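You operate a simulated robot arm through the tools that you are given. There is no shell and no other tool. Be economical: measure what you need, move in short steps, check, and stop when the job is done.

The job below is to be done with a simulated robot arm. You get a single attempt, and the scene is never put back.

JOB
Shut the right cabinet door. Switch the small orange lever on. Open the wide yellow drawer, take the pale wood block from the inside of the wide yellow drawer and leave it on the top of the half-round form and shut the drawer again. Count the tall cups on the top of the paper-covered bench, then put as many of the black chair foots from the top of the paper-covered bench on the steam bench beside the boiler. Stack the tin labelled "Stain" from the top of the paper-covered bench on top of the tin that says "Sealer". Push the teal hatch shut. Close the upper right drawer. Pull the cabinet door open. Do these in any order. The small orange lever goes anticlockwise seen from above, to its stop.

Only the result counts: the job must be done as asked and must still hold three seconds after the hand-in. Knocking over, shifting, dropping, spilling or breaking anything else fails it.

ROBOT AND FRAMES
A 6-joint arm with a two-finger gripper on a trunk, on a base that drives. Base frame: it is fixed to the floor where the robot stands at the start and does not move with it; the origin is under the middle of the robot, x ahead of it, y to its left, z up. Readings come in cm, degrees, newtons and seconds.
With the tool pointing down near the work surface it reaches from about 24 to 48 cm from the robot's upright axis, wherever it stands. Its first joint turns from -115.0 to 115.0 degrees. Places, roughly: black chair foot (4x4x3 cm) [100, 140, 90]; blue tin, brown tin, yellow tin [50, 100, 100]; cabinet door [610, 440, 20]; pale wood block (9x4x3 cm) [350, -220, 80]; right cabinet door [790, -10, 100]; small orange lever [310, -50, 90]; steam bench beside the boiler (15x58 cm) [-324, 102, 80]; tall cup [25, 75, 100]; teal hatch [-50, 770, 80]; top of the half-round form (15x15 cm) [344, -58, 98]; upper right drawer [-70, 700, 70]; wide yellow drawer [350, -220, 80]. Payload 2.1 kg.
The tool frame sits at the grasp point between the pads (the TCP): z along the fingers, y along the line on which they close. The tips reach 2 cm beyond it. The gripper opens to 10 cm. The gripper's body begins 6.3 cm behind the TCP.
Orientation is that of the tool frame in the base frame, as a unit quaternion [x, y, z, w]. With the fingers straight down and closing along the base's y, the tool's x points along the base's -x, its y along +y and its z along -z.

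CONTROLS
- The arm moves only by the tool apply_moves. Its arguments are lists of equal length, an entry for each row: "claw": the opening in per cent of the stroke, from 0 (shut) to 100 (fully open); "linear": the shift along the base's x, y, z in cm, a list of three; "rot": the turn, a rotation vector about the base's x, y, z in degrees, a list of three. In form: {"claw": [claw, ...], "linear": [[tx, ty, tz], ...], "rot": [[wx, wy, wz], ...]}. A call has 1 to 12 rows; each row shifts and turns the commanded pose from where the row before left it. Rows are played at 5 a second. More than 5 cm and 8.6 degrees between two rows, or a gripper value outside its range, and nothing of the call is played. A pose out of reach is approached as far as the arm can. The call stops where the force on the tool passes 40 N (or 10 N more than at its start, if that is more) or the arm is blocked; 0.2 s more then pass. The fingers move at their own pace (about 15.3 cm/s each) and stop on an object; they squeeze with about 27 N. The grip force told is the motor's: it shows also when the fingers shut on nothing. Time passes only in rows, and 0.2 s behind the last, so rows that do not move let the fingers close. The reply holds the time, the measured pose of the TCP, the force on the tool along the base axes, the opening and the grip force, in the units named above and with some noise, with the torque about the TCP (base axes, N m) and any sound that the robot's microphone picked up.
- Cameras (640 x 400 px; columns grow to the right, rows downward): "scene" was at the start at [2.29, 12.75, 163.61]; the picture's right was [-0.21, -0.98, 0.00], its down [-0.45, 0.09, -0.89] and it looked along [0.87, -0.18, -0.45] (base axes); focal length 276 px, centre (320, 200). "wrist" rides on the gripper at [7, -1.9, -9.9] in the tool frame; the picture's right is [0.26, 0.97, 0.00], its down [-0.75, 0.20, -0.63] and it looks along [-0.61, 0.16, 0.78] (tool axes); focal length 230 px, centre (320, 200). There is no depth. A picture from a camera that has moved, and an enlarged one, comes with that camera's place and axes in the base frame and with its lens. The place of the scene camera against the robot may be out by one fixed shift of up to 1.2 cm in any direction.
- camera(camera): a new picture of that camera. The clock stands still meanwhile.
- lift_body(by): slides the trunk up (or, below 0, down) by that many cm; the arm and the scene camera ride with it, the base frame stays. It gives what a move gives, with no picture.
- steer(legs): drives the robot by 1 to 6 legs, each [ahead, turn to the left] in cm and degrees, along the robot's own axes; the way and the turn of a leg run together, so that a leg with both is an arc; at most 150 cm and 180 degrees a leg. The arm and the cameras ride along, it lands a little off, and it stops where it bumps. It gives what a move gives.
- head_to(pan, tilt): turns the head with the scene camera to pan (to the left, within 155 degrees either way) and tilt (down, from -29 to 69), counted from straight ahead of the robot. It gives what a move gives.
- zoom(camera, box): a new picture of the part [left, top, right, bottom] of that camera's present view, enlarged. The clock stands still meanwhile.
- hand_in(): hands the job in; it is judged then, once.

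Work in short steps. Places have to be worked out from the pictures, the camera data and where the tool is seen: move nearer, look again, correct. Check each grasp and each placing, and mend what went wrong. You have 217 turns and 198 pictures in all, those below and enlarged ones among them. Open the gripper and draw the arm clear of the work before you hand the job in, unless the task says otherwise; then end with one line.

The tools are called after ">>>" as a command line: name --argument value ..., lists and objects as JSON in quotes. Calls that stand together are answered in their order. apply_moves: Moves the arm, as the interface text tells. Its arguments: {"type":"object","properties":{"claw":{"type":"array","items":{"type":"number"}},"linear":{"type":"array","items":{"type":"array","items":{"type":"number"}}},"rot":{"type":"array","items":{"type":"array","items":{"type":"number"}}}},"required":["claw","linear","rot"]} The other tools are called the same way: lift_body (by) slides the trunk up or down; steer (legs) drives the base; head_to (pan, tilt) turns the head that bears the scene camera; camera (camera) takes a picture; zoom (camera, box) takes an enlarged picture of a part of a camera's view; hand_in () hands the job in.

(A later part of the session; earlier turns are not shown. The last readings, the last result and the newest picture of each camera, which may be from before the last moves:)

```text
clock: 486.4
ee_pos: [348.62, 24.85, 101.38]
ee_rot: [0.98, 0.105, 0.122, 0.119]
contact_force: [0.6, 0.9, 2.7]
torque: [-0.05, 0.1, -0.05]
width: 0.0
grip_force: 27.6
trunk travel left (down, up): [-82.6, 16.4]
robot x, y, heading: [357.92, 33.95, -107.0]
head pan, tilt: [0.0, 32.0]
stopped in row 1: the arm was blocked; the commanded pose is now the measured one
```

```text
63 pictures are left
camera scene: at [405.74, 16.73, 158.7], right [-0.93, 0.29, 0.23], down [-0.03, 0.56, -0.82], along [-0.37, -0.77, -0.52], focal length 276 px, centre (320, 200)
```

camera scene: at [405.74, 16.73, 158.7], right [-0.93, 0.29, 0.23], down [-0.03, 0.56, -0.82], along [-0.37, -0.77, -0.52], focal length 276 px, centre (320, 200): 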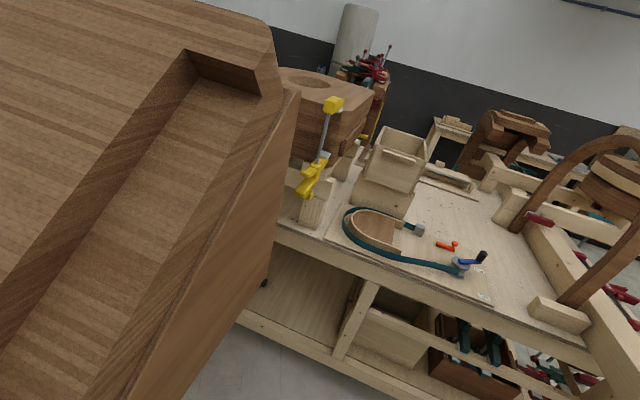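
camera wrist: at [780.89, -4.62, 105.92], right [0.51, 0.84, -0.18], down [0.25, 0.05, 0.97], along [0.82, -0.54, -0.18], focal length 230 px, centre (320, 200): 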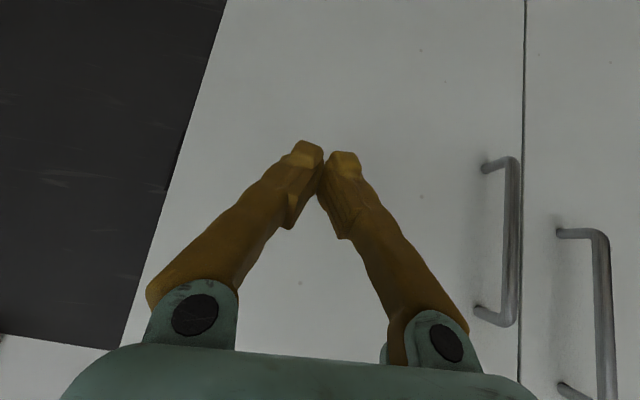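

The base is swinging while the tool stays caught at the form. I raise the tool to free it.

>>> apply_moves --claw '[0, 0, 0]' --linear '[[0, 0, 4], [0, 0, 4], [0, 0, 4]]' --rot '[[0, 0, 0], [0, 0, 0], [0, 0, 0]]'

>>> camera --camera "scene"

```text
clock: 486.8
ee_pos: [351.28, 18.09, 101.71]
ee_rot: [0.959, 0.11, 0.215, 0.148]
contact_force: [1.4, -0.9, -1.0]
torque: [0.01, 0.09, -0.05]
width: 0.03
grip_force: 26.6
trunk travel left (down, up): [-82.6, 16.4]
robot x, y, heading: [356.42, 27.08, -89.5]
head pan, tilt: [0.0, 32.0]
stopped in row 1: the arm was blocked; the commanded pose is now the measured one
```

```text
62 pictures are left
camera scene: at [406.95, 25.4, 158.91], right [-0.97, -0.01, 0.23], down [-0.2, 0.53, -0.83], along [-0.11, -0.85, -0.51], focal length 276 px, centre (320, 200)
```

scene: 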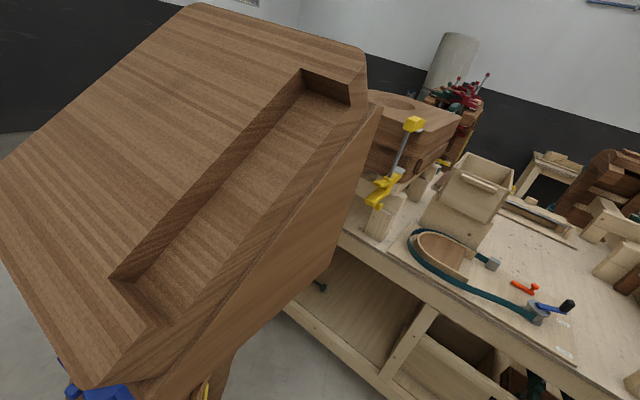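

I let some time pass with a head move and see whether it settles.

>>> head_to --pan -40 --tilt 45

>>> camera --camera "scene"

```text
clock: 487.8
ee_pos: [330.81, 19.17, 98.76]
ee_rot: [0.956, 0.119, 0.24, 0.118]
contact_force: [1.4, 3.0, 2.3]
torque: [-0.24, 0.26, -0.15]
width: 0.0
grip_force: 26.9
trunk travel left (down, up): [-82.6, 16.4]
robot x, y, heading: [357.51, 30.69, -96.9]
head pan, tilt: [-40.0, 45.0]
```

```text
61 pictures are left
camera scene: at [371.16, 12.46, 162.44], right [-0.68, 0.73, 0.1], down [0.49, 0.56, -0.67], along [-0.55, -0.4, -0.73], focal length 276 px, centre (320, 200)
```

scene: 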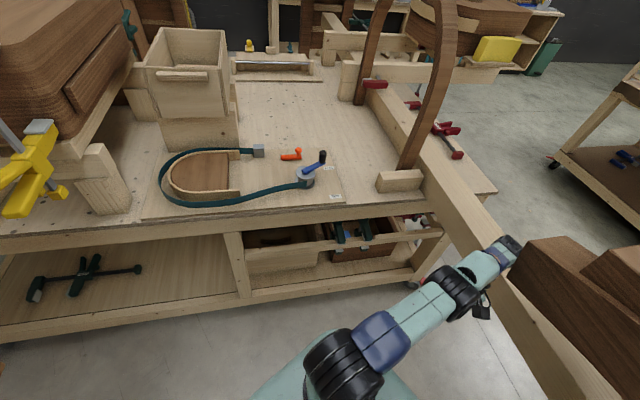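

It is coming back upright. I wait a bit more.

>>> head_to --pan -41 --tilt 45

>>> head_to --pan -30 --tilt 40

>>> camera --camera "scene"

```text
clock: 488.4
ee_pos: [323.74, 21.32, 96.21]
ee_rot: [0.949, 0.093, 0.273, 0.13]
contact_force: [-0.1, 0.7, 0.0]
torque: [-0.16, 0.1, -0.15]
width: 0.0
grip_force: 27.5
trunk travel left (down, up): [-82.6, 16.4]
robot x, y, heading: [357.77, 31.24, -99.8]
head pan, tilt: [-41.0, 45.0]
```

```text
clock: 489.2
ee_pos: [325.94, 20.49, 97.33]
ee_rot: [0.954, 0.092, 0.256, 0.13]
contact_force: [0.5, -0.6, 0.1]
torque: [-0.03, 0.01, -0.01]
width: 0.0
grip_force: 26.8
trunk travel left (down, up): [-82.6, 16.4]
robot x, y, heading: [357.22, 30.2, -99.7]
head pan, tilt: [-30.0, 40.0]
```

```text
60 pictures are left
camera scene: at [363.61, 11.02, 163.36], right [-0.77, 0.63, 0.06], down [0.42, 0.57, -0.7], along [-0.48, -0.52, -0.71], focal length 276 px, centre (320, 200)
```

scene: 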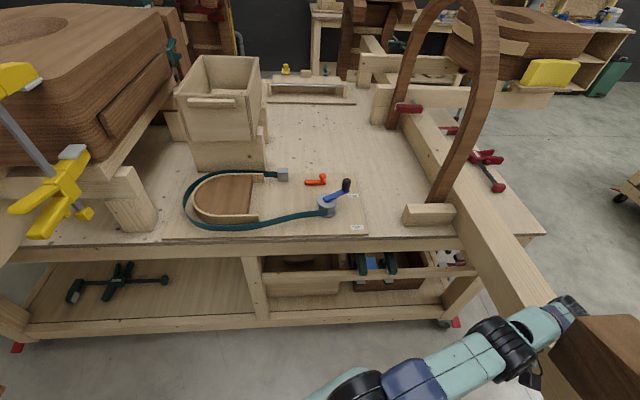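

Nearly settled but still leaning slightly, the arm perhaps resting on the plank. I raise the tool in small steps.

>>> apply_moves --claw '[0, 0, 0]' --linear '[[0, 0, 1.5], [0, 0, 2], [0, 0, 2]]' --rot '[[0, 0, 0], [0, 0, 0], [0, 0, 0]]'

>>> camera --camera "wrist"

>>> camera --camera "scene"

```text
clock: 489.5
ee_pos: [327.04, 20.16, 97.49]
ee_rot: [0.947, 0.076, 0.288, 0.12]
contact_force: [0.2, -1.0, -0.8]
torque: [0.07, -0.02, 0.08]
width: 0.0
grip_force: 27.3
trunk travel left (down, up): [-82.6, 16.4]
robot x, y, heading: [357.36, 30.64, -99.3]
head pan, tilt: [-30.0, 40.0]
stopped in row 1: the arm was blocked; the commanded pose is now the measured one
```

```text
59 pictures are left
camera wrist: at [327.15, 25.28, 108.55], right [0.29, -0.87, 0.4], down [-0.96, -0.24, 0.17], along [-0.05, -0.43, -0.9], focal length 230 px, centre (320, 200)
```

wrist: 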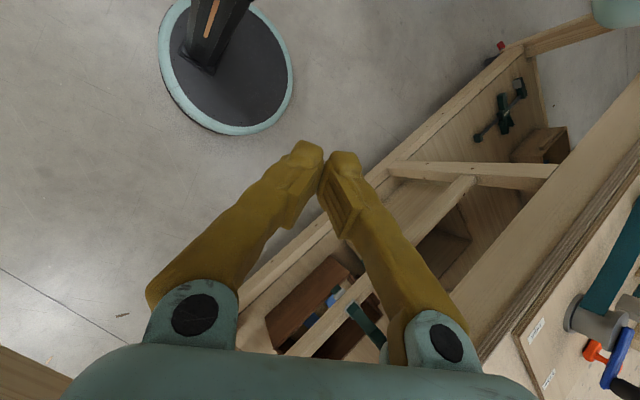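

```text
58 pictures are left
camera scene: at [360.15, 0.68, 162.71], right [-0.77, 0.63, 0.08], down [0.44, 0.62, -0.66], along [-0.46, -0.47, -0.75], focal length 276 px, centre (320, 200)
```

scene: 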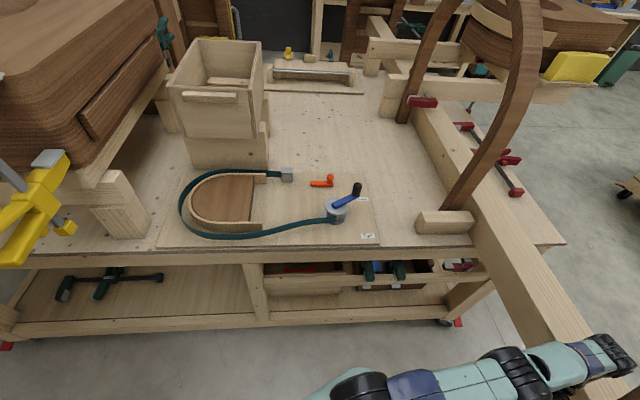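

It is swaying again; I wait longer using slow head pans before commanding the arm.

>>> head_to --pan 60 --tilt 20

>>> head_to --pan -60 --tilt 45

>>> camera --camera "scene"

```text
clock: 491.2
ee_pos: [328.35, 22.3, 97.63]
ee_rot: [0.944, 0.089, 0.29, 0.127]
contact_force: [-0.3, -0.2, 0.4]
torque: [0.03, -0.02, 0.0]
width: 0.0
grip_force: 27.1
trunk travel left (down, up): [-82.6, 16.4]
robot x, y, heading: [357.33, 30.76, -99.4]
head pan, tilt: [60.0, 20.0]
```

```text
clock: 493.2
ee_pos: [328.41, 22.35, 97.69]
ee_rot: [0.944, 0.088, 0.291, 0.128]
contact_force: [-1.0, 0.7, 1.5]
torque: [-0.03, 0.03, 0.0]
width: 0.01
grip_force: 27.0
trunk travel left (down, up): [-82.6, 16.4]
robot x, y, heading: [357.49, 30.56, -99.5]
head pan, tilt: [-60.0, 45.0]
```

```text
57 pictures are left
camera scene: at [360.05, 8.8, 162.81], right [-0.35, 0.93, 0.13], down [0.68, 0.34, -0.65], along [-0.65, -0.14, -0.75], focal length 276 px, centre (320, 200)
```

scene: 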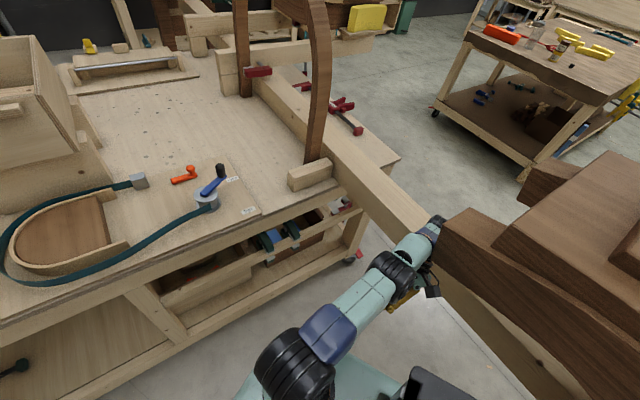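

It rests leaning, the wrist against the hood. I pull the tool away from the hood (toward +x, −y).

>>> apply_moves --claw '[0, 0, 0, 0]' --linear '[[0.8, -0.8, 0], [1.2, -1.2, 0], [1.5, -1.5, 0], [1.5, -1.5, 0]]' --rot '[[0, 0, 0], [0, 0, 0], [0, 0, 0], [0, 0, 0]]'

>>> camera --camera "scene"

```text
clock: 493.5
ee_pos: [332.98, 21.53, 97.35]
ee_rot: [0.914, 0.075, 0.372, 0.143]
contact_force: [-0.1, -1.4, -1.3]
torque: [0.08, -0.09, 0.05]
width: 0.02
grip_force: 27.1
trunk travel left (down, up): [-82.6, 16.4]
robot x, y, heading: [357.25, 30.35, -98.7]
head pan, tilt: [-60.0, 45.0]
stopped in row 1: the arm was blocked; the commanded pose is now the measured one
```

```text
56 pictures are left
camera scene: at [357.57, 0.68, 162.12], right [-0.37, 0.91, 0.17], down [0.68, 0.39, -0.62], along [-0.63, -0.11, -0.77], focal length 276 px, centre (320, 200)
```

scene: 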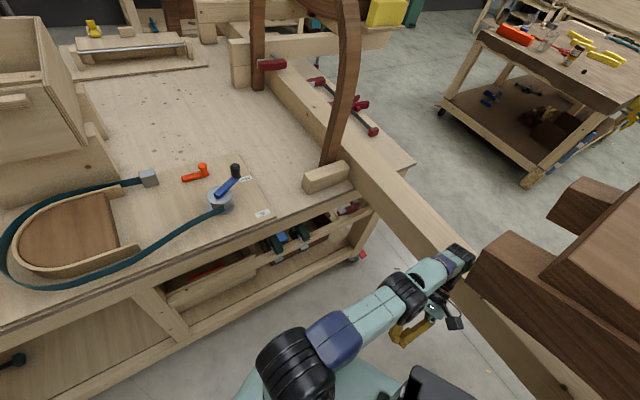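

Each arm command makes it lean more, so something else is touching. I look down around the robot.

>>> head_to --pan -20 --tilt 69

>>> camera --camera "scene"

>>> head_to --pan 90 --tilt 60

>>> camera --camera "scene"

```text
clock: 494.6
ee_pos: [333.3, 23.12, 97.39]
ee_rot: [0.914, 0.079, 0.369, 0.152]
contact_force: [0.7, -0.4, -0.3]
torque: [-0.05, -0.03, -0.02]
width: 0.01
grip_force: 27.3
trunk travel left (down, up): [-82.6, 16.4]
robot x, y, heading: [356.33, 29.53, -100.6]
head pan, tilt: [-20.0, 68.8]
```

```text
55 pictures are left
camera scene: at [362.09, 1.31, 159.33], right [-0.86, 0.5, 0.06], down [0.48, 0.85, -0.2], along [-0.15, -0.14, -0.98], focal length 276 px, centre (320, 200)
```

scene: 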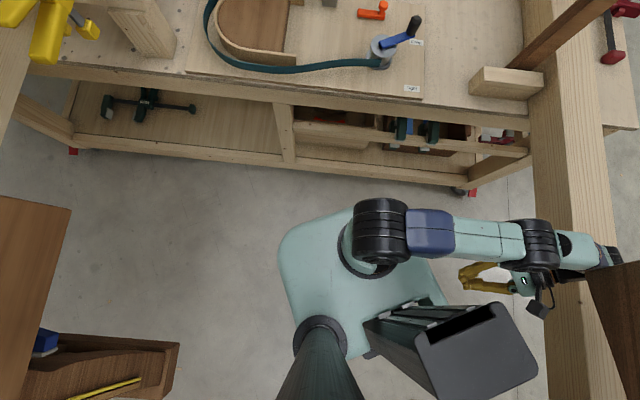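

```text
clock: 496.4
ee_pos: [333.39, 23.4, 97.45]
ee_rot: [0.912, 0.087, 0.37, 0.151]
contact_force: [0.4, -0.6, -0.5]
torque: [-0.01, 0.02, -0.04]
width: 0.01
grip_force: 26.7
trunk travel left (down, up): [-82.6, 16.4]
robot x, y, heading: [356.16, 30.26, -99.8]
head pan, tilt: [90.0, 60.0]
```

```text
54 pictures are left
camera scene: at [371.58, 5.41, 161.25], right [-0.17, -0.97, -0.18], down [-0.84, 0.23, -0.49], along [0.52, 0.07, -0.85], focal length 276 px, centre (320, 200)
```

scene: 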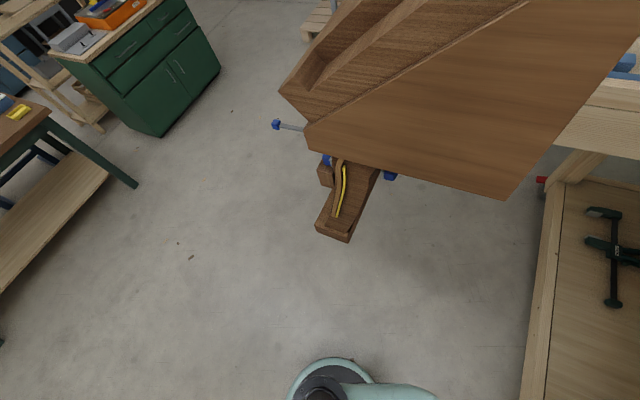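

The wrist lies over the plank against the hood. Turning the base left moves the arm away from the hood, so I turn 10° left.

>>> steer --legs '[[0, 10]]'

>>> head_to --pan -20 --tilt 69

>>> camera --camera "scene"

```text
clock: 497.2
ee_pos: [340.16, 29.25, 96.59]
ee_rot: [0.821, 0.188, 0.506, 0.186]
contact_force: [0.4, -0.8, 0.3]
torque: [0.03, -0.01, 0.08]
width: 0.0
grip_force: 27.2
trunk travel left (down, up): [-82.6, 16.4]
robot x, y, heading: [355.93, 30.27, -99.3]
head pan, tilt: [90.0, 60.0]
stopped in leg 1: the robot was blocked; the commanded pose is now the measured one
```

```text
clock: 499.1
ee_pos: [341.56, 40.72, 95.38]
ee_rot: [0.847, 0.18, 0.438, 0.243]
contact_force: [-0.4, -0.4, -0.4]
torque: [0.03, -0.04, 0.01]
width: 0.02
grip_force: 26.8
trunk travel left (down, up): [-82.6, 16.4]
robot x, y, heading: [356.58, 30.24, -99.7]
head pan, tilt: [-20.0, 68.8]
```

```text
53 pictures are left
camera scene: at [373.34, 36.41, 159.23], right [-0.87, 0.49, 0.01], down [0.44, 0.79, -0.42], along [-0.21, -0.36, -0.91], focal length 276 px, centre (320, 200)
```

scene: 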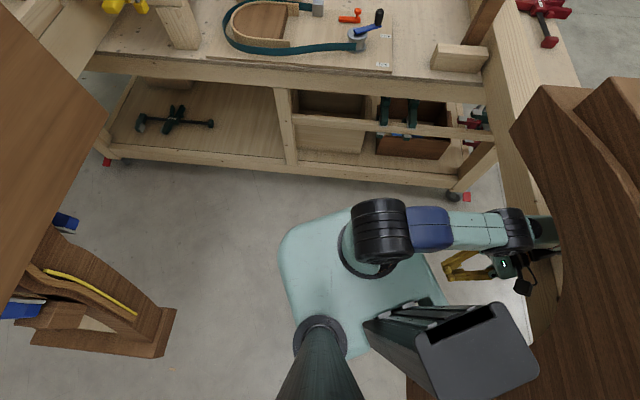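

The robot is upright again. I turn left another 10° to clear the hood.

>>> steer --legs '[[0, 10]]'

>>> camera --camera "scene"

```text
clock: 499.8
ee_pos: [337.07, 32.97, 94.51]
ee_rot: [0.845, 0.165, 0.464, 0.208]
contact_force: [1.2, 0.9, 1.8]
torque: [-0.06, 0.08, -0.1]
width: 0.02
grip_force: 27.1
trunk travel left (down, up): [-82.6, 16.4]
robot x, y, heading: [356.05, 30.04, -99.0]
head pan, tilt: [-20.0, 68.8]
stopped in leg 1: the robot was blocked; the commanded pose is now the measured one
```

```text
52 pictures are left
camera scene: at [369.08, 32.73, 159.77], right [-0.88, 0.48, 0.0], down [0.45, 0.81, -0.38], along [-0.18, -0.34, -0.92], focal length 276 px, centre (320, 200)
```

scene: 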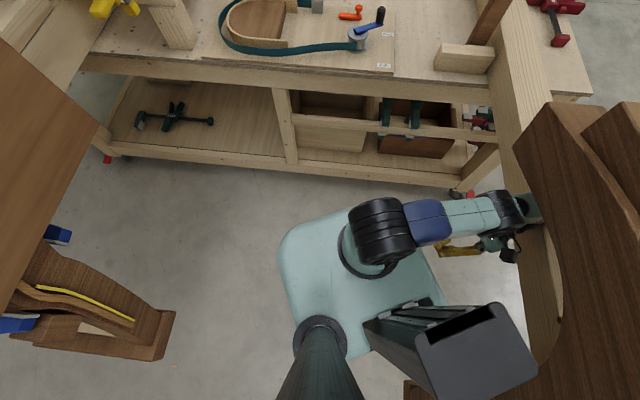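

Upright now. I try moving the tool away from the hood and up in small steps.

>>> apply_moves --claw '[0, 0, 0]' --linear '[[0.7, -0.7, 0.3], [1, -1, 0.5], [1.5, -1.5, 1]]' --rot '[[0, 0, 0], [0, 0, 0], [0, 0, 0]]'

>>> camera --camera "scene"

```text
clock: 500.4
ee_pos: [336.12, 33.2, 92.53]
ee_rot: [0.864, 0.177, 0.431, 0.19]
contact_force: [0.7, 0.2, 0.0]
torque: [-0.01, 0.0, 0.03]
width: 0.0
grip_force: 26.8
trunk travel left (down, up): [-82.6, 16.4]
robot x, y, heading: [356.54, 30.22, -97.3]
head pan, tilt: [-20.0, 68.8]
stopped in row 2: the arm was blocked; the commanded pose is now the measured one
```

```text
51 pictures are left
camera scene: at [368.58, 31.74, 158.54], right [-0.89, 0.46, 0.0], down [0.43, 0.82, -0.38], along [-0.17, -0.33, -0.93], focal length 276 px, centre (320, 200)
```

scene: 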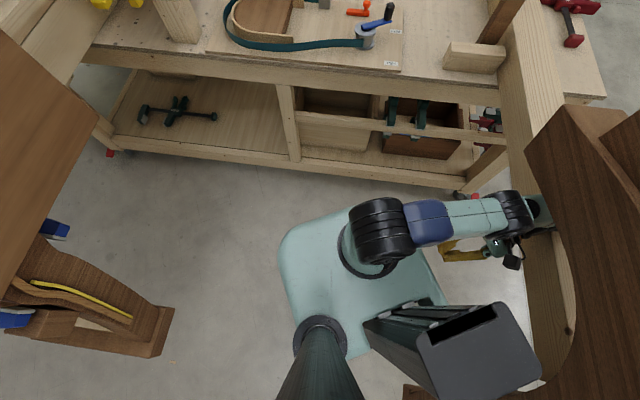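

The wrist seems caught between hood and plank. I slide it out by driving forward (along the plank) 8 cm.

>>> steer --legs '[[8, 0]]'

>>> camera --camera "scene"

```text
clock: 501.5
ee_pos: [336.12, 17.07, 91.66]
ee_rot: [0.846, 0.146, 0.464, 0.218]
contact_force: [-0.1, 0.2, 0.4]
torque: [-0.06, -0.04, -0.05]
width: 0.01
grip_force: 27.1
trunk travel left (down, up): [-82.6, 16.4]
robot x, y, heading: [355.16, 22.87, -98.2]
head pan, tilt: [-20.0, 68.8]
stopped in leg 1: the robot was blocked; the commanded pose is now the measured one
```

```text
50 pictures are left
camera scene: at [367.53, 35.18, 160.21], right [-0.88, 0.47, -0.03], down [0.44, 0.79, -0.43], along [-0.18, -0.39, -0.9], focal length 276 px, centre (320, 200)
```

scene: 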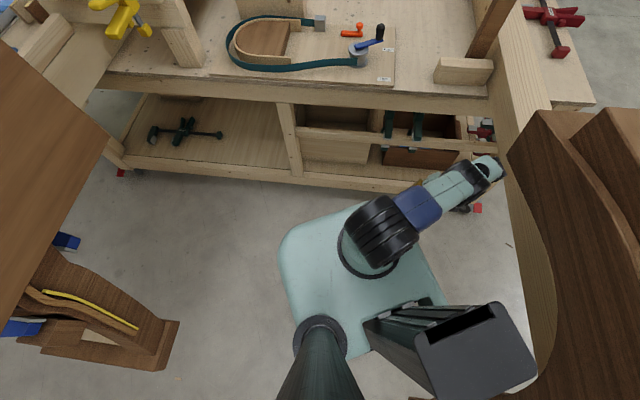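

Freed. I let it settle, then check.

>>> head_to --pan 30 --tilt 40

>>> head_to --pan -25 --tilt 45

>>> camera --camera "scene"

```text
clock: 502.6
ee_pos: [335.8, 18.61, 91.66]
ee_rot: [0.849, 0.148, 0.466, 0.199]
contact_force: [-0.3, -2.2, -0.5]
torque: [0.12, -0.08, 0.22]
width: 0.0
grip_force: 27.3
trunk travel left (down, up): [-82.6, 16.4]
robot x, y, heading: [355.45, 23.12, -98.4]
head pan, tilt: [30.0, 40.0]
```

```text
clock: 503.9
ee_pos: [335.34, 15.56, 91.12]
ee_rot: [0.851, 0.142, 0.471, 0.185]
contact_force: [-0.3, -0.8, 0.2]
torque: [0.0, -0.01, 0.01]
width: 0.0
grip_force: 26.7
trunk travel left (down, up): [-82.6, 16.4]
robot x, y, heading: [355.15, 22.84, -98.2]
head pan, tilt: [-25.0, 45.0]
```

```text
49 pictures are left
camera scene: at [364.68, 20.01, 162.37], right [-0.84, 0.54, 0.0], down [0.39, 0.6, -0.7], along [-0.38, -0.59, -0.71], focal length 276 px, centre (320, 200)
```

scene: 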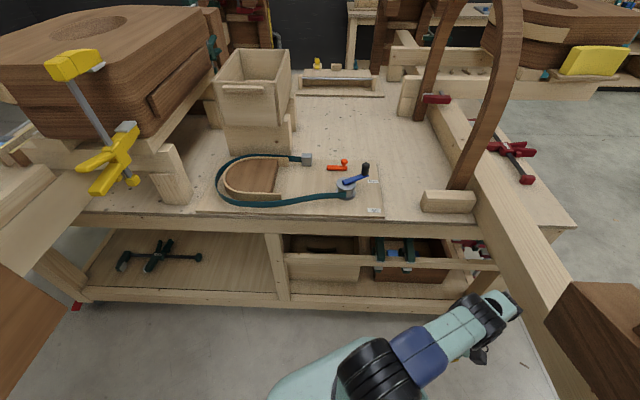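

Fully upright and the table looks undisturbed. I bring the tool back to vertical, rising a little.

>>> apply_moves --claw '[0, 0, 0, 0, 0, 0, 0, 0]' --linear '[[0.3, 0, 1.5], [0.3, 0, 2], [0.3, -0.3, 2], [0.3, -0.3, 2], [0.3, -0.5, 2], [0.3, -0.5, 2], [0.3, -0.5, 2], [0.3, -0.5, 2]]' --rot '[[1.57, 7.43, 0], [1.57, 7.43, 0], [1.57, 7.43, 0], [1.57, 7.43, 0], [1.57, 7.43, 0], [1.57, 7.43, 0], [1.57, 7.43, 0], [1.57, 7.43, 0]]'

>>> camera --camera "scene"

```text
clock: 505.7
ee_pos: [337.84, 13.64, 106.63]
ee_rot: [0.986, 0.168, -0.003, 0.001]
contact_force: [0.3, 0.1, 0.1]
torque: [-0.03, 0.02, 0.02]
width: 0.0
grip_force: 26.9
trunk travel left (down, up): [-82.6, 16.4]
robot x, y, heading: [355.18, 23.3, -98.0]
head pan, tilt: [-25.0, 45.0]
```

```text
48 pictures are left
camera scene: at [365.02, 20.75, 162.36], right [-0.84, 0.55, 0.0], down [0.38, 0.59, -0.71], along [-0.39, -0.59, -0.71], focal length 276 px, centre (320, 200)
```

scene: 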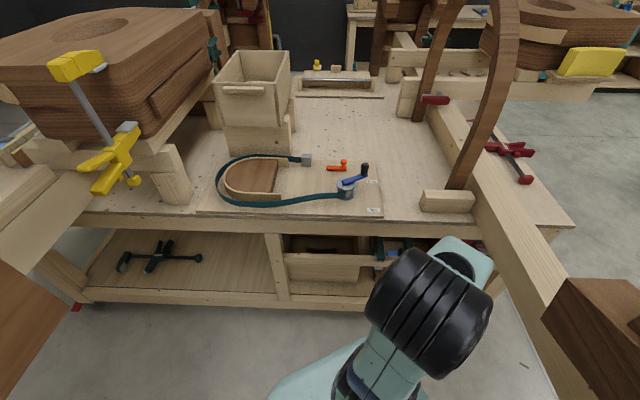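

Arm is back under control. I zoom on the lever and form.

>>> zoom --camera "scene" --box '[200, 130, 400, 230]'

```text
3.20 times, centred on (300, 180) of scene
camera zoom: at [365.02, 20.75, 162.36], right [-0.84, 0.55, 0.0], down [0.38, 0.59, -0.71], along [-0.39, -0.59, -0.71], focal length 883 px, centre (384, 264)
```

zoom: 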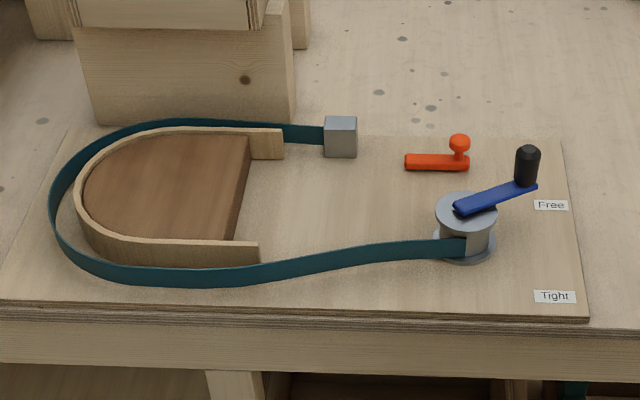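

Lever bar lies from about (313,−52) to its knob (308,−49); form top is near (344,−58). I bring the arm in front, then approach the table.

>>> apply_moves --claw '[0, 0, 0, 0, 0, 0]' --linear '[[2.0, -4.3, 1], [2.0, -4.3, 1], [2.0, -4.3, 1], [2.0, -4.3, 1], [2.0, -4.3, 1], [2.0, -4.3, 1]]' --rot '[[0, 0, 6], [0, 0, 6], [0, 0, 6], [0, 0, 6], [0, 0, 6], [0, 0, 6]]'

>>> steer --legs '[[0, -8], [22, 0], [0, -19]]'

>>> head_to --pan 0 --tilt 55

>>> camera --camera "scene"

```text
clock: 507.1
ee_pos: [349.76, -12.39, 112.47]
ee_rot: [0.886, 0.464, 0.001, -0.001]
contact_force: [-0.3, 0.2, -0.8]
torque: [0.05, 0.02, 0.01]
width: 0.0
grip_force: 27.2
trunk travel left (down, up): [-82.6, 16.4]
robot x, y, heading: [355.25, 22.86, -98.2]
head pan, tilt: [-25.0, 45.0]
```

```text
clock: 510.4
ee_pos: [328.69, -26.89, 112.5]
ee_rot: [0.969, 0.249, 0.0, 0.002]
contact_force: [0.0, 0.2, -0.2]
torque: [0.0, -0.02, -0.04]
width: 0.0
grip_force: 26.9
trunk travel left (down, up): [-82.6, 16.4]
robot x, y, heading: [349.43, 2.15, -124.4]
head pan, tilt: [-25.0, 45.0]
```

```text
clock: 511.3
ee_pos: [328.42, -26.98, 112.53]
ee_rot: [0.969, 0.249, 0.0, 0.003]
contact_force: [-0.5, -0.5, 0.1]
torque: [0.02, 0.04, 0.02]
width: 0.0
grip_force: 26.9
trunk travel left (down, up): [-82.6, 16.4]
robot x, y, heading: [349.33, 2.01, -124.6]
head pan, tilt: [0.0, 55.0]
```

```text
46 pictures are left
camera scene: at [359.39, -6.16, 161.04], right [-0.82, 0.57, 0.0], down [0.46, 0.67, -0.57], along [-0.33, -0.47, -0.82], focal length 276 px, centre (320, 200)
```

scene: 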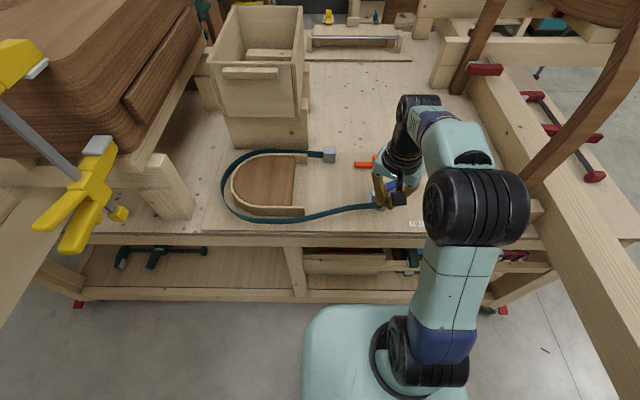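

I move 7 cm closer and use the wrist camera on the lever.

>>> steer --legs '[[7, 0]]'

>>> camera --camera "wrist"

```text
clock: 512.3
ee_pos: [325.35, -31.6, 112.9]
ee_rot: [0.969, 0.249, -0.005, 0.006]
contact_force: [-0.9, 0.5, 0.0]
torque: [0.0, -0.02, 0.01]
width: 0.0
grip_force: 26.7
trunk travel left (down, up): [-82.6, 16.4]
robot x, y, heading: [345.19, -4.16, -124.3]
head pan, tilt: [0.0, 55.0]
```

```text
45 pictures are left
camera wrist: at [330.73, -26.39, 122.71], right [0.69, -0.72, 0.0], down [-0.56, -0.53, 0.64], along [-0.46, -0.45, -0.77], focal length 230 px, centre (320, 200)
```

wrist: 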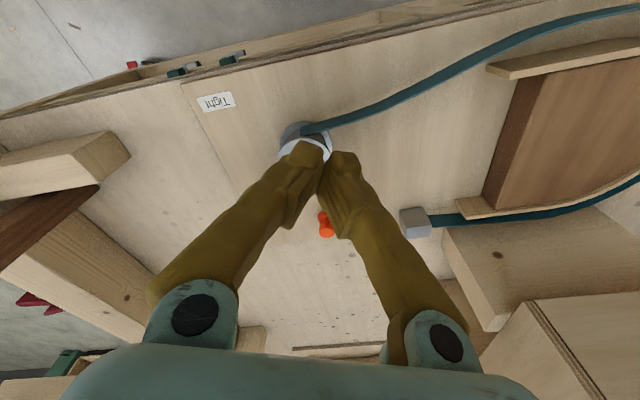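

I open the fingers to see the lever between them.

>>> apply_moves --claw '[100, 100, 100]' --linear '[[0, 0, 0], [0, 0, 0], [0, 0, 0]]' --rot '[[0, 0, 0], [0, 0, 0], [0, 0, 0]]'

>>> zoom --camera "wrist" --box '[220, 100, 460, 300]'

```text
clock: 513.1
ee_pos: [324.88, -32.22, 112.71]
ee_rot: [0.969, 0.249, -0.004, 0.002]
contact_force: [-0.5, -0.1, 0.3]
torque: [0.02, 0.01, 0.01]
width: 10.02
grip_force: 0.1
trunk travel left (down, up): [-82.6, 16.4]
robot x, y, heading: [345.23, -3.74, -124.4]
head pan, tilt: [0.0, 55.0]
```

```text
2.00 times, centred on (340, 200) of wrist
camera zoom: at [330.23, -27.1, 122.49], right [0.69, -0.72, 0.0], down [-0.56, -0.53, 0.64], along [-0.46, -0.44, -0.77], focal length 460 px, centre (280, 200)
```

zoom: 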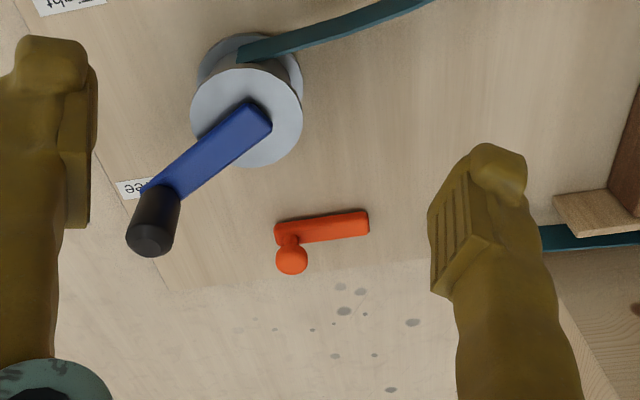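

The lever's pivot is its SE end; the knob must be pushed away from me and round. I creep 6 cm closer under the table's overhang for reach.

>>> steer --legs '[[6, 0]]'

>>> head_to --pan 0 --tilt 62

>>> camera --camera "scene"

```text
clock: 514.0
ee_pos: [322.15, -36.21, 113.15]
ee_rot: [0.968, 0.249, -0.007, 0.007]
contact_force: [0.1, -0.4, 0.5]
torque: [0.01, -0.01, 0.0]
width: 9.99
grip_force: 0.1
trunk travel left (down, up): [-82.6, 16.4]
robot x, y, heading: [341.7, -8.55, -124.3]
head pan, tilt: [0.0, 55.0]
```

```text
clock: 514.7
ee_pos: [321.69, -36.7, 112.93]
ee_rot: [0.969, 0.248, -0.005, 0.005]
contact_force: [0.3, 0.0, 0.4]
torque: [-0.01, 0.02, 0.02]
width: 10.01
grip_force: 0.1
trunk travel left (down, up): [-82.6, 16.4]
robot x, y, heading: [342.07, -8.5, -124.6]
head pan, tilt: [0.0, 62.0]
```

```text
43 pictures are left
camera scene: at [352.68, -15.97, 160.21], right [-0.82, 0.57, 0.0], down [0.5, 0.73, -0.47], along [-0.27, -0.39, -0.88], focal length 276 px, centre (320, 200)
```

scene: 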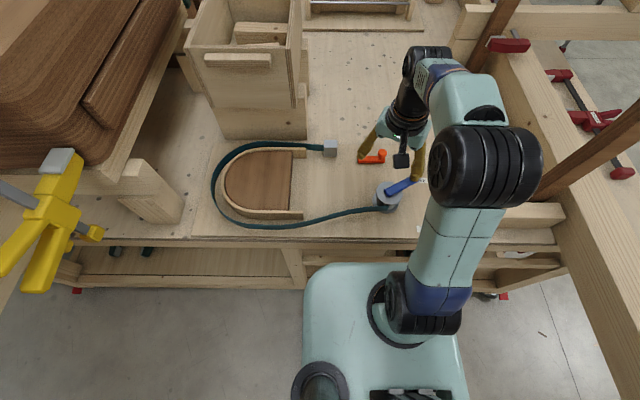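

I align the tool yaw, tilt 30° and hover just short of the knob.

>>> apply_moves --claw '[0, 0, 0, 0, 0, 0, 0, 0]' --linear '[[-1.2, -0.9, -1], [-1.2, -0.9, -1], [-1.2, -0.9, -1], [-1.2, -0.9, -1], [-1.2, -0.9, -1], [-1.2, -0.9, -1], [-1.2, -0.8, -1], [-1.3, -0.7, -1]]' --rot '[[0, 0, 6.6], [0, 0, 6.6], [0, 0, 6.6], [0, 0, 6.6], [-6.15, 4.28, 0], [-6.15, 4.28, 0], [-6.15, 4.28, 0], [-6.15, 4.28, 0]]'

>>> camera --camera "wrist"

```text
clock: 516.5
ee_pos: [311.85, -43.68, 104.85]
ee_rot: [0.855, 0.446, -0.233, 0.124]
contact_force: [-0.6, 0.1, 0.7]
torque: [0.0, -0.01, 0.01]
width: 0.0
grip_force: 26.9
trunk travel left (down, up): [-82.6, 16.4]
robot x, y, heading: [342.22, -8.44, -124.3]
head pan, tilt: [0.0, 62.0]
```

```text
42 pictures are left
camera wrist: at [316.61, -33.51, 109.72], right [0.92, -0.37, -0.13], down [-0.02, -0.38, 0.93], along [-0.39, -0.85, -0.36], focal length 230 px, centre (320, 200)
```

wrist: 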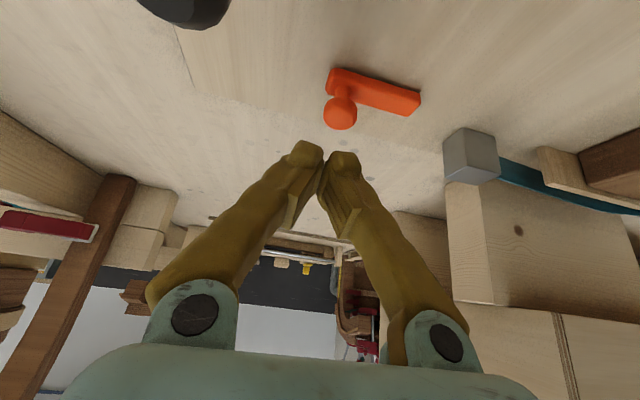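

I descend to the near side of the knob.

>>> apply_moves --claw '[0, 0, 0]' --linear '[[0.4, 0, -3.5], [0.4, -0.2, -3.5], [0.4, -0.2, -3.2]]' --rot '[[0, 0, 0], [0, 0, 0], [0, 0, 0]]'

>>> camera --camera "wrist"

```text
clock: 517.3
ee_pos: [313.34, -44.26, 96.64]
ee_rot: [0.853, 0.452, -0.23, 0.127]
contact_force: [-0.3, -0.5, 0.0]
torque: [-0.01, -0.03, 0.02]
width: 0.01
grip_force: 27.0
out of reach, approached as far as the arm can: row 2, 3
trunk travel left (down, up): [-82.6, 16.4]
robot x, y, heading: [341.96, -8.59, -124.6]
head pan, tilt: [0.0, 62.0]
```

```text
41 pictures are left
camera wrist: at [317.98, -34.02, 101.49], right [0.93, -0.36, -0.12], down [-0.02, -0.38, 0.92], along [-0.38, -0.85, -0.36], focal length 230 px, centre (320, 200)
```

wrist: 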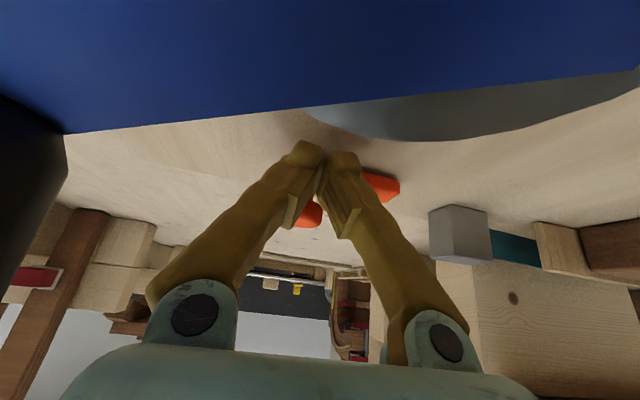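

The tip is already at knob height (~95). I push the knob away along its arc.

>>> apply_moves --claw '[0, 0, 0, 0]' --linear '[[-1.7, -1.9, 0], [-1.2, -1.5, 0], [-1.2, -1.5, 0], [-0.3, -1.8, 0]]' --rot '[[0, 0, 0], [0, 0, 0], [0, 0, 0], [0, 0, 0]]'

>>> camera --camera "wrist"

>>> zoom --camera "scene" --box '[300, 100, 460, 220]'

```text
clock: 518.2
ee_pos: [311.06, -47.07, 96.24]
ee_rot: [0.856, 0.45, -0.222, 0.128]
contact_force: [2.3, 15.9, 2.8]
torque: [0.05, -0.19, -0.02]
width: 0.0
grip_force: 27.0
out of reach, approached as far as the arm can: row 1, 2, 3
trunk travel left (down, up): [-82.6, 16.4]
robot x, y, heading: [341.95, -8.34, -124.9]
head pan, tilt: [0.0, 62.0]
stopped in row 4: the force on the tool passed its limit at 45 N (the readings are from after the stop); the commanded pose is now the measured one
```

```text
40 pictures are left
camera wrist: at [315.76, -36.89, 101.27], right [0.93, -0.36, -0.11], down [-0.04, -0.39, 0.92], along [-0.37, -0.85, -0.37], focal length 230 px, centre (320, 200)
```

wrist: 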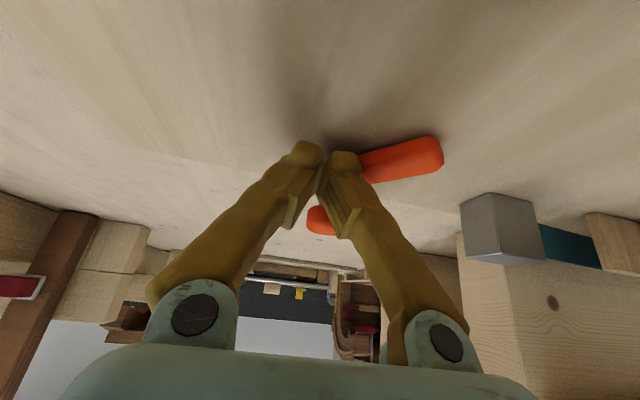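

```text
3.33 times, centred on (380, 160) of scene
camera zoom: at [352.72, -15.55, 160.27], right [-0.82, 0.57, 0.0], down [0.5, 0.72, -0.47], along [-0.27, -0.39, -0.88], focal length 920 px, centre (120, 333)
```

zoom: 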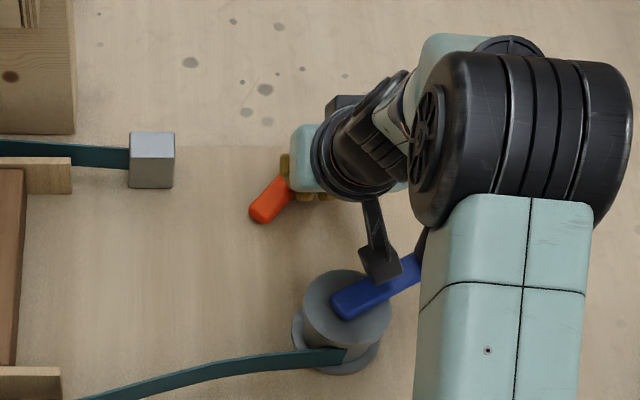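

The lever has turned ~43°. The arm is short of reach here, so I raise the arm and lower the trunk to gain reach before continuing.

>>> apply_moves --claw '[0, 0, 0]' --linear '[[0.3, 1.2, 0.5], [0, 0, 4.5], [0, 0, 4.5]]' --rot '[[0, 0, 0], [0, 0, 0], [0, 0, 0]]'

>>> lift_body --by -9

>>> camera --camera "wrist"

```text
clock: 519.0
ee_pos: [311.49, -46.26, 105.59]
ee_rot: [0.855, 0.45, -0.222, 0.127]
contact_force: [0.5, -0.1, -0.2]
torque: [0.01, 0.05, 0.04]
width: 0.0
grip_force: 27.3
trunk travel left (down, up): [-82.6, 16.4]
robot x, y, heading: [341.97, -8.7, -124.5]
head pan, tilt: [0.0, 62.0]
```

```text
clock: 520.2
ee_pos: [311.46, -46.21, 96.52]
ee_rot: [0.856, 0.45, -0.221, 0.126]
contact_force: [0.6, -0.7, 0.2]
torque: [0.0, 0.0, 0.0]
width: 0.0
grip_force: 26.7
trunk travel left (down, up): [-73.6, 25.4]
robot x, y, heading: [342.26, -8.9, -124.7]
head pan, tilt: [0.0, 62.0]
```

```text
38 pictures are left
camera wrist: at [316.02, -36.07, 101.53], right [0.93, -0.36, -0.11], down [-0.04, -0.39, 0.92], along [-0.37, -0.85, -0.37], focal length 230 px, centre (320, 200)
```

wrist: 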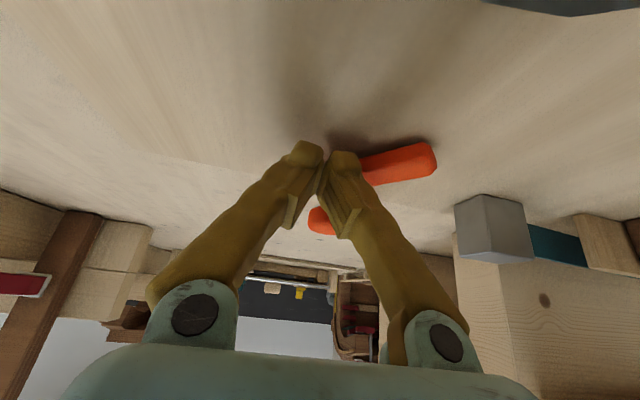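

Now I push on in −y with slight +x.

>>> apply_moves --claw '[0, 0, 0, 0, 0]' --linear '[[-0.3, -1.5, 0], [0, -1.5, 0], [0.2, -1.5, 0], [0.5, -1.5, 0], [0.8, -1.3, 0]]' --rot '[[0, 0, 0], [0, 0, 0], [0, 0, 0], [0, 0, 0], [0, 0, 0]]'

>>> camera --camera "wrist"

```text
clock: 520.8
ee_pos: [311.28, -47.16, 96.28]
ee_rot: [0.858, 0.451, -0.212, 0.122]
contact_force: [-0.7, 25.4, 9.6]
torque: [0.07, 0.05, 0.17]
width: 0.0
grip_force: 26.8
trunk travel left (down, up): [-73.6, 25.4]
robot x, y, heading: [341.59, -8.42, -125.0]
head pan, tilt: [0.0, 62.0]
stopped in row 2: the force on the tool passed its limit at 47 N (the readings are from after the stop); the commanded pose is now the measured one
```

```text
37 pictures are left
camera wrist: at [315.93, -37.07, 101.57], right [0.93, -0.36, -0.11], down [-0.05, -0.4, 0.91], along [-0.37, -0.84, -0.39], focal length 230 px, centre (320, 200)
```

wrist: 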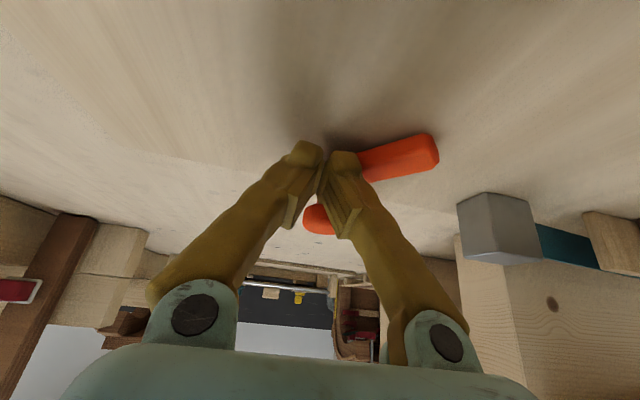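

Blocked again at the same place with 47 N: that is its stop. I withdraw up and verify from the scene camera.

>>> apply_moves --claw '[0, 0, 0, 0, 0, 0]' --linear '[[0.6, 1.2, 0.5], [0.5, 0.8, 4], [1, 1.4, 4], [1.5, 2, 4], [1.5, 2, 3], [2, 2.5, 3]]' --rot '[[0, 0, 0], [0, 0, 0], [6.15, -4.28, 0], [6.15, -4.28, 0], [6.15, -4.28, 0], [6.15, -4.28, 0]]'

>>> zoom --camera "scene" --box '[200, 100, 440, 240]'

```text
clock: 522.2
ee_pos: [318.53, -38.31, 114.55]
ee_rot: [0.886, 0.464, 0.018, 0.002]
contact_force: [0.2, -0.1, -0.1]
torque: [-0.01, 0.02, 0.01]
width: 0.0
grip_force: 27.4
trunk travel left (down, up): [-73.6, 25.4]
robot x, y, heading: [341.84, -8.37, -124.6]
head pan, tilt: [0.0, 62.0]
```

```text
2.67 times, centred on (320, 170) of scene
camera zoom: at [352.5, -16.23, 151.2], right [-0.82, 0.57, 0.0], down [0.5, 0.72, -0.47], along [-0.27, -0.38, -0.88], focal length 736 px, centre (320, 280)
```

zoom: 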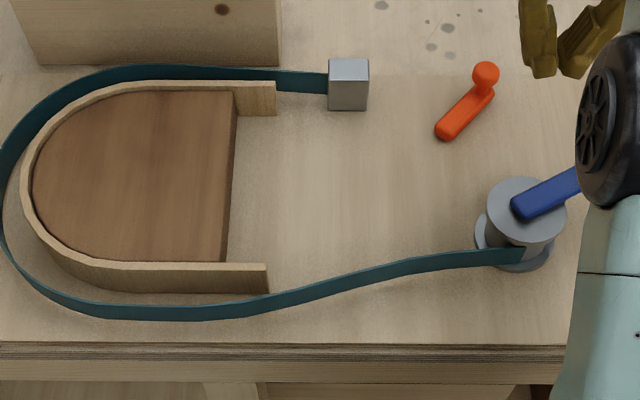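

Lever is turned. Now the yellow drawer on the table's south-east side: I back out of the gap and drive round.

>>> steer --legs '[[-70, 0], [0, 112], [138, 0], [0, -75], [130, 0], [0, -45]]'

>>> head_to --pan 0 --tilt 20

>>> camera --camera "scene"

```text
clock: 548.6
ee_pos: [490.44, -138.96, 114.39]
ee_rot: [0.918, 0.396, 0.018, 0.003]
contact_force: [0.3, -0.3, 0.7]
torque: [-0.03, 0.01, -0.01]
width: 0.0
grip_force: 27.1
trunk travel left (down, up): [-73.6, 25.4]
robot x, y, heading: [518.42, -113.38, -133.7]
head pan, tilt: [0.0, 62.0]
```

```text
clock: 549.7
ee_pos: [490.4, -138.94, 114.46]
ee_rot: [0.918, 0.395, 0.018, 0.002]
contact_force: [0.8, -0.4, 0.3]
torque: [0.01, 0.0, 0.0]
width: 0.0
grip_force: 27.7
trunk travel left (down, up): [-73.6, 25.4]
robot x, y, heading: [518.17, -113.06, -133.6]
head pan, tilt: [0.0, 20.0]
```

```text
35 pictures are left
camera scene: at [525.38, -124.53, 157.24], right [-0.72, 0.69, 0.0], down [0.24, 0.25, -0.94], along [-0.65, -0.68, -0.34], focal length 276 px, centre (320, 200)
```

scene: 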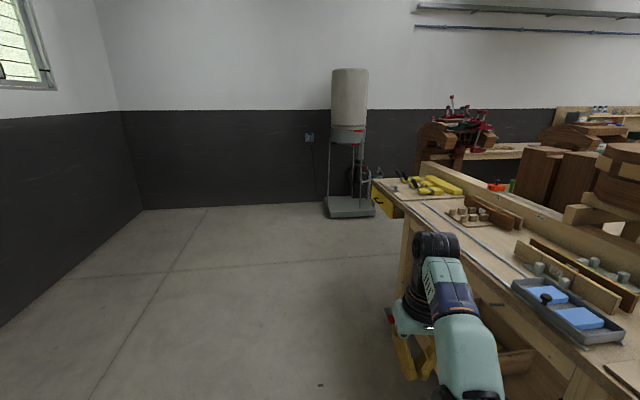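

I zoom on the yellow drawer.

>>> zoom --camera "scene" --box '[350, 160, 510, 270]'

```text
3.64 times, centred on (430, 215) of scene
camera zoom: at [525.38, -124.53, 157.24], right [-0.72, 0.69, 0.0], down [0.24, 0.25, -0.94], along [-0.65, -0.68, -0.34], focal length 1003 px, centre (-80, 146)
```

zoom: 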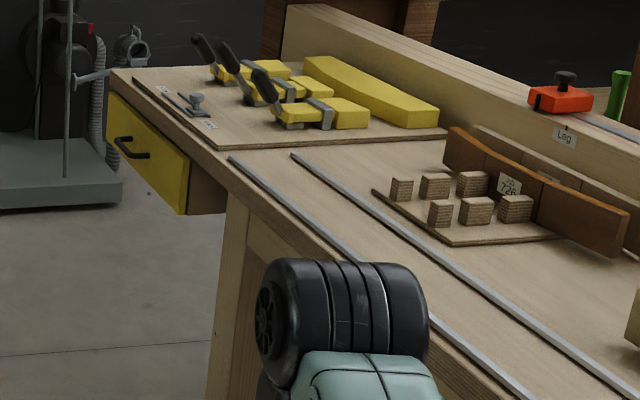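

I drive to stand in front of the drawer (facing north-west).

>>> steer --legs '[[0, 16], [150, 0], [53, 0], [0, -98]]'

>>> head_to --pan 0 --tilt 35

>>> camera --camera "scene"

```text
clock: 564.8
ee_pos: [394.93, -266.91, 114.39]
ee_rot: [0.953, -0.304, 0.013, 0.014]
contact_force: [0.5, 0.6, -0.4]
torque: [0.01, -0.01, -0.02]
width: 0.0
grip_force: 26.7
trunk travel left (down, up): [-73.6, 25.4]
robot x, y, heading: [424.25, -290.88, 144.8]
head pan, tilt: [0.0, 20.0]
```

```text
clock: 565.6
ee_pos: [395.01, -266.88, 114.48]
ee_rot: [0.953, -0.303, 0.012, 0.013]
contact_force: [0.0, 0.8, 0.1]
torque: [-0.02, -0.03, 0.0]
width: 0.02
grip_force: 27.4
trunk travel left (down, up): [-73.6, 25.4]
robot x, y, heading: [424.41, -290.84, 144.5]
head pan, tilt: [0.0, 35.0]
```

```text
33 pictures are left
camera scene: at [413.44, -299.73, 154.87], right [0.58, 0.82, 0.0], down [0.47, -0.33, -0.82], along [-0.67, 0.47, -0.57], focal length 276 px, centre (320, 200)
```

scene: 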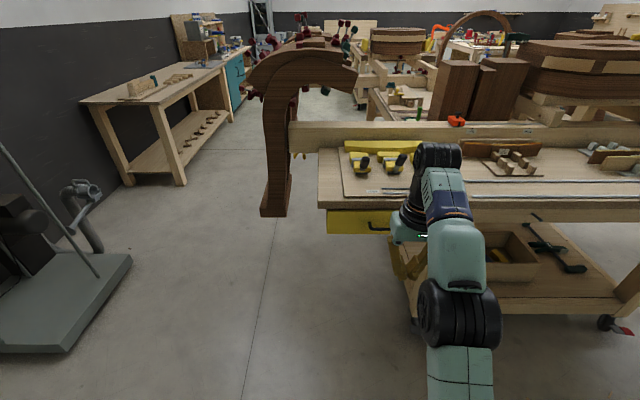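

Drawer handle is at about (354, −227, 78), face ~44 cm wide. I tilt the tool forward to near horizontal.

>>> apply_moves --claw '[50, 50, 50, 50, 50, 50, 50, 50, 50, 50]' --linear '[[-1.47, 1.05, -2], [-1.47, 1.05, -2], [-1.47, 1.05, -2], [-1.47, 1.05, -2], [-1.47, 1.05, -2], [-1.47, 1.05, -2], [-1.47, 1.05, -2], [-1.47, 1.05, -2], [-1.47, 1.05, -2], [-1.47, 1.05, -2]]' --rot '[[4.64, 6.52, 0], [4.64, 6.52, 0], [4.64, 6.52, 0], [4.64, 6.52, 0], [4.64, 6.52, 0], [4.64, 6.52, 0], [4.64, 6.52, 0], [4.64, 6.52, 0], [4.64, 6.52, 0], [4.64, 6.52, 0]]'

>>> apply_moves --claw '[50, 50, 50, 50, 50, 50, 50, 50, 50, 50, 50]' --linear '[[0, 0, 0], [0, 0, 0], [0, 0, 0], [0, 0, 0], [0, 0, 0], [0, 0, 0], [0, 0, 0], [0, 0, 0], [0, 0, 0], [0, 0, 0], [0, 0, 0]]' --rot '[[-6.58, 4.68, -1.43], [-6.58, 4.68, -1.43], [-6.58, 4.68, -1.43], [-6.58, 4.68, -1.43], [-6.58, 4.68, -1.43], [-6.58, 4.68, -1.43], [-6.58, 4.68, -1.43], [-6.58, 4.68, -1.43], [-6.58, 4.68, -1.43], [-6.58, 4.68, -1.43], [-6.58, 4.68, -1.43]]'

```text
clock: 567.8
ee_pos: [380.29, -256.83, 94.96]
ee_rot: [0.741, -0.228, -0.604, -0.185]
contact_force: [-0.3, 0.5, 0.1]
torque: [0.01, 0.0, -0.01]
width: 5.02
grip_force: 0.1
out of reach, approached as far as the arm can: row 6, 7
trunk travel left (down, up): [-73.6, 25.4]
robot x, y, heading: [424.72, -290.65, 144.8]
head pan, tilt: [0.0, 35.0]
```

```text
clock: 570.2
ee_pos: [380.31, -256.8, 95.12]
ee_rot: [-0.356, 0.672, 0.572, -0.309]
contact_force: [-0.1, -0.1, -0.5]
torque: [0.0, 0.0, 0.04]
width: 5.0
grip_force: 0.1
trunk travel left (down, up): [-73.6, 25.4]
robot x, y, heading: [424.81, -290.73, 144.6]
head pan, tilt: [0.0, 35.0]
```

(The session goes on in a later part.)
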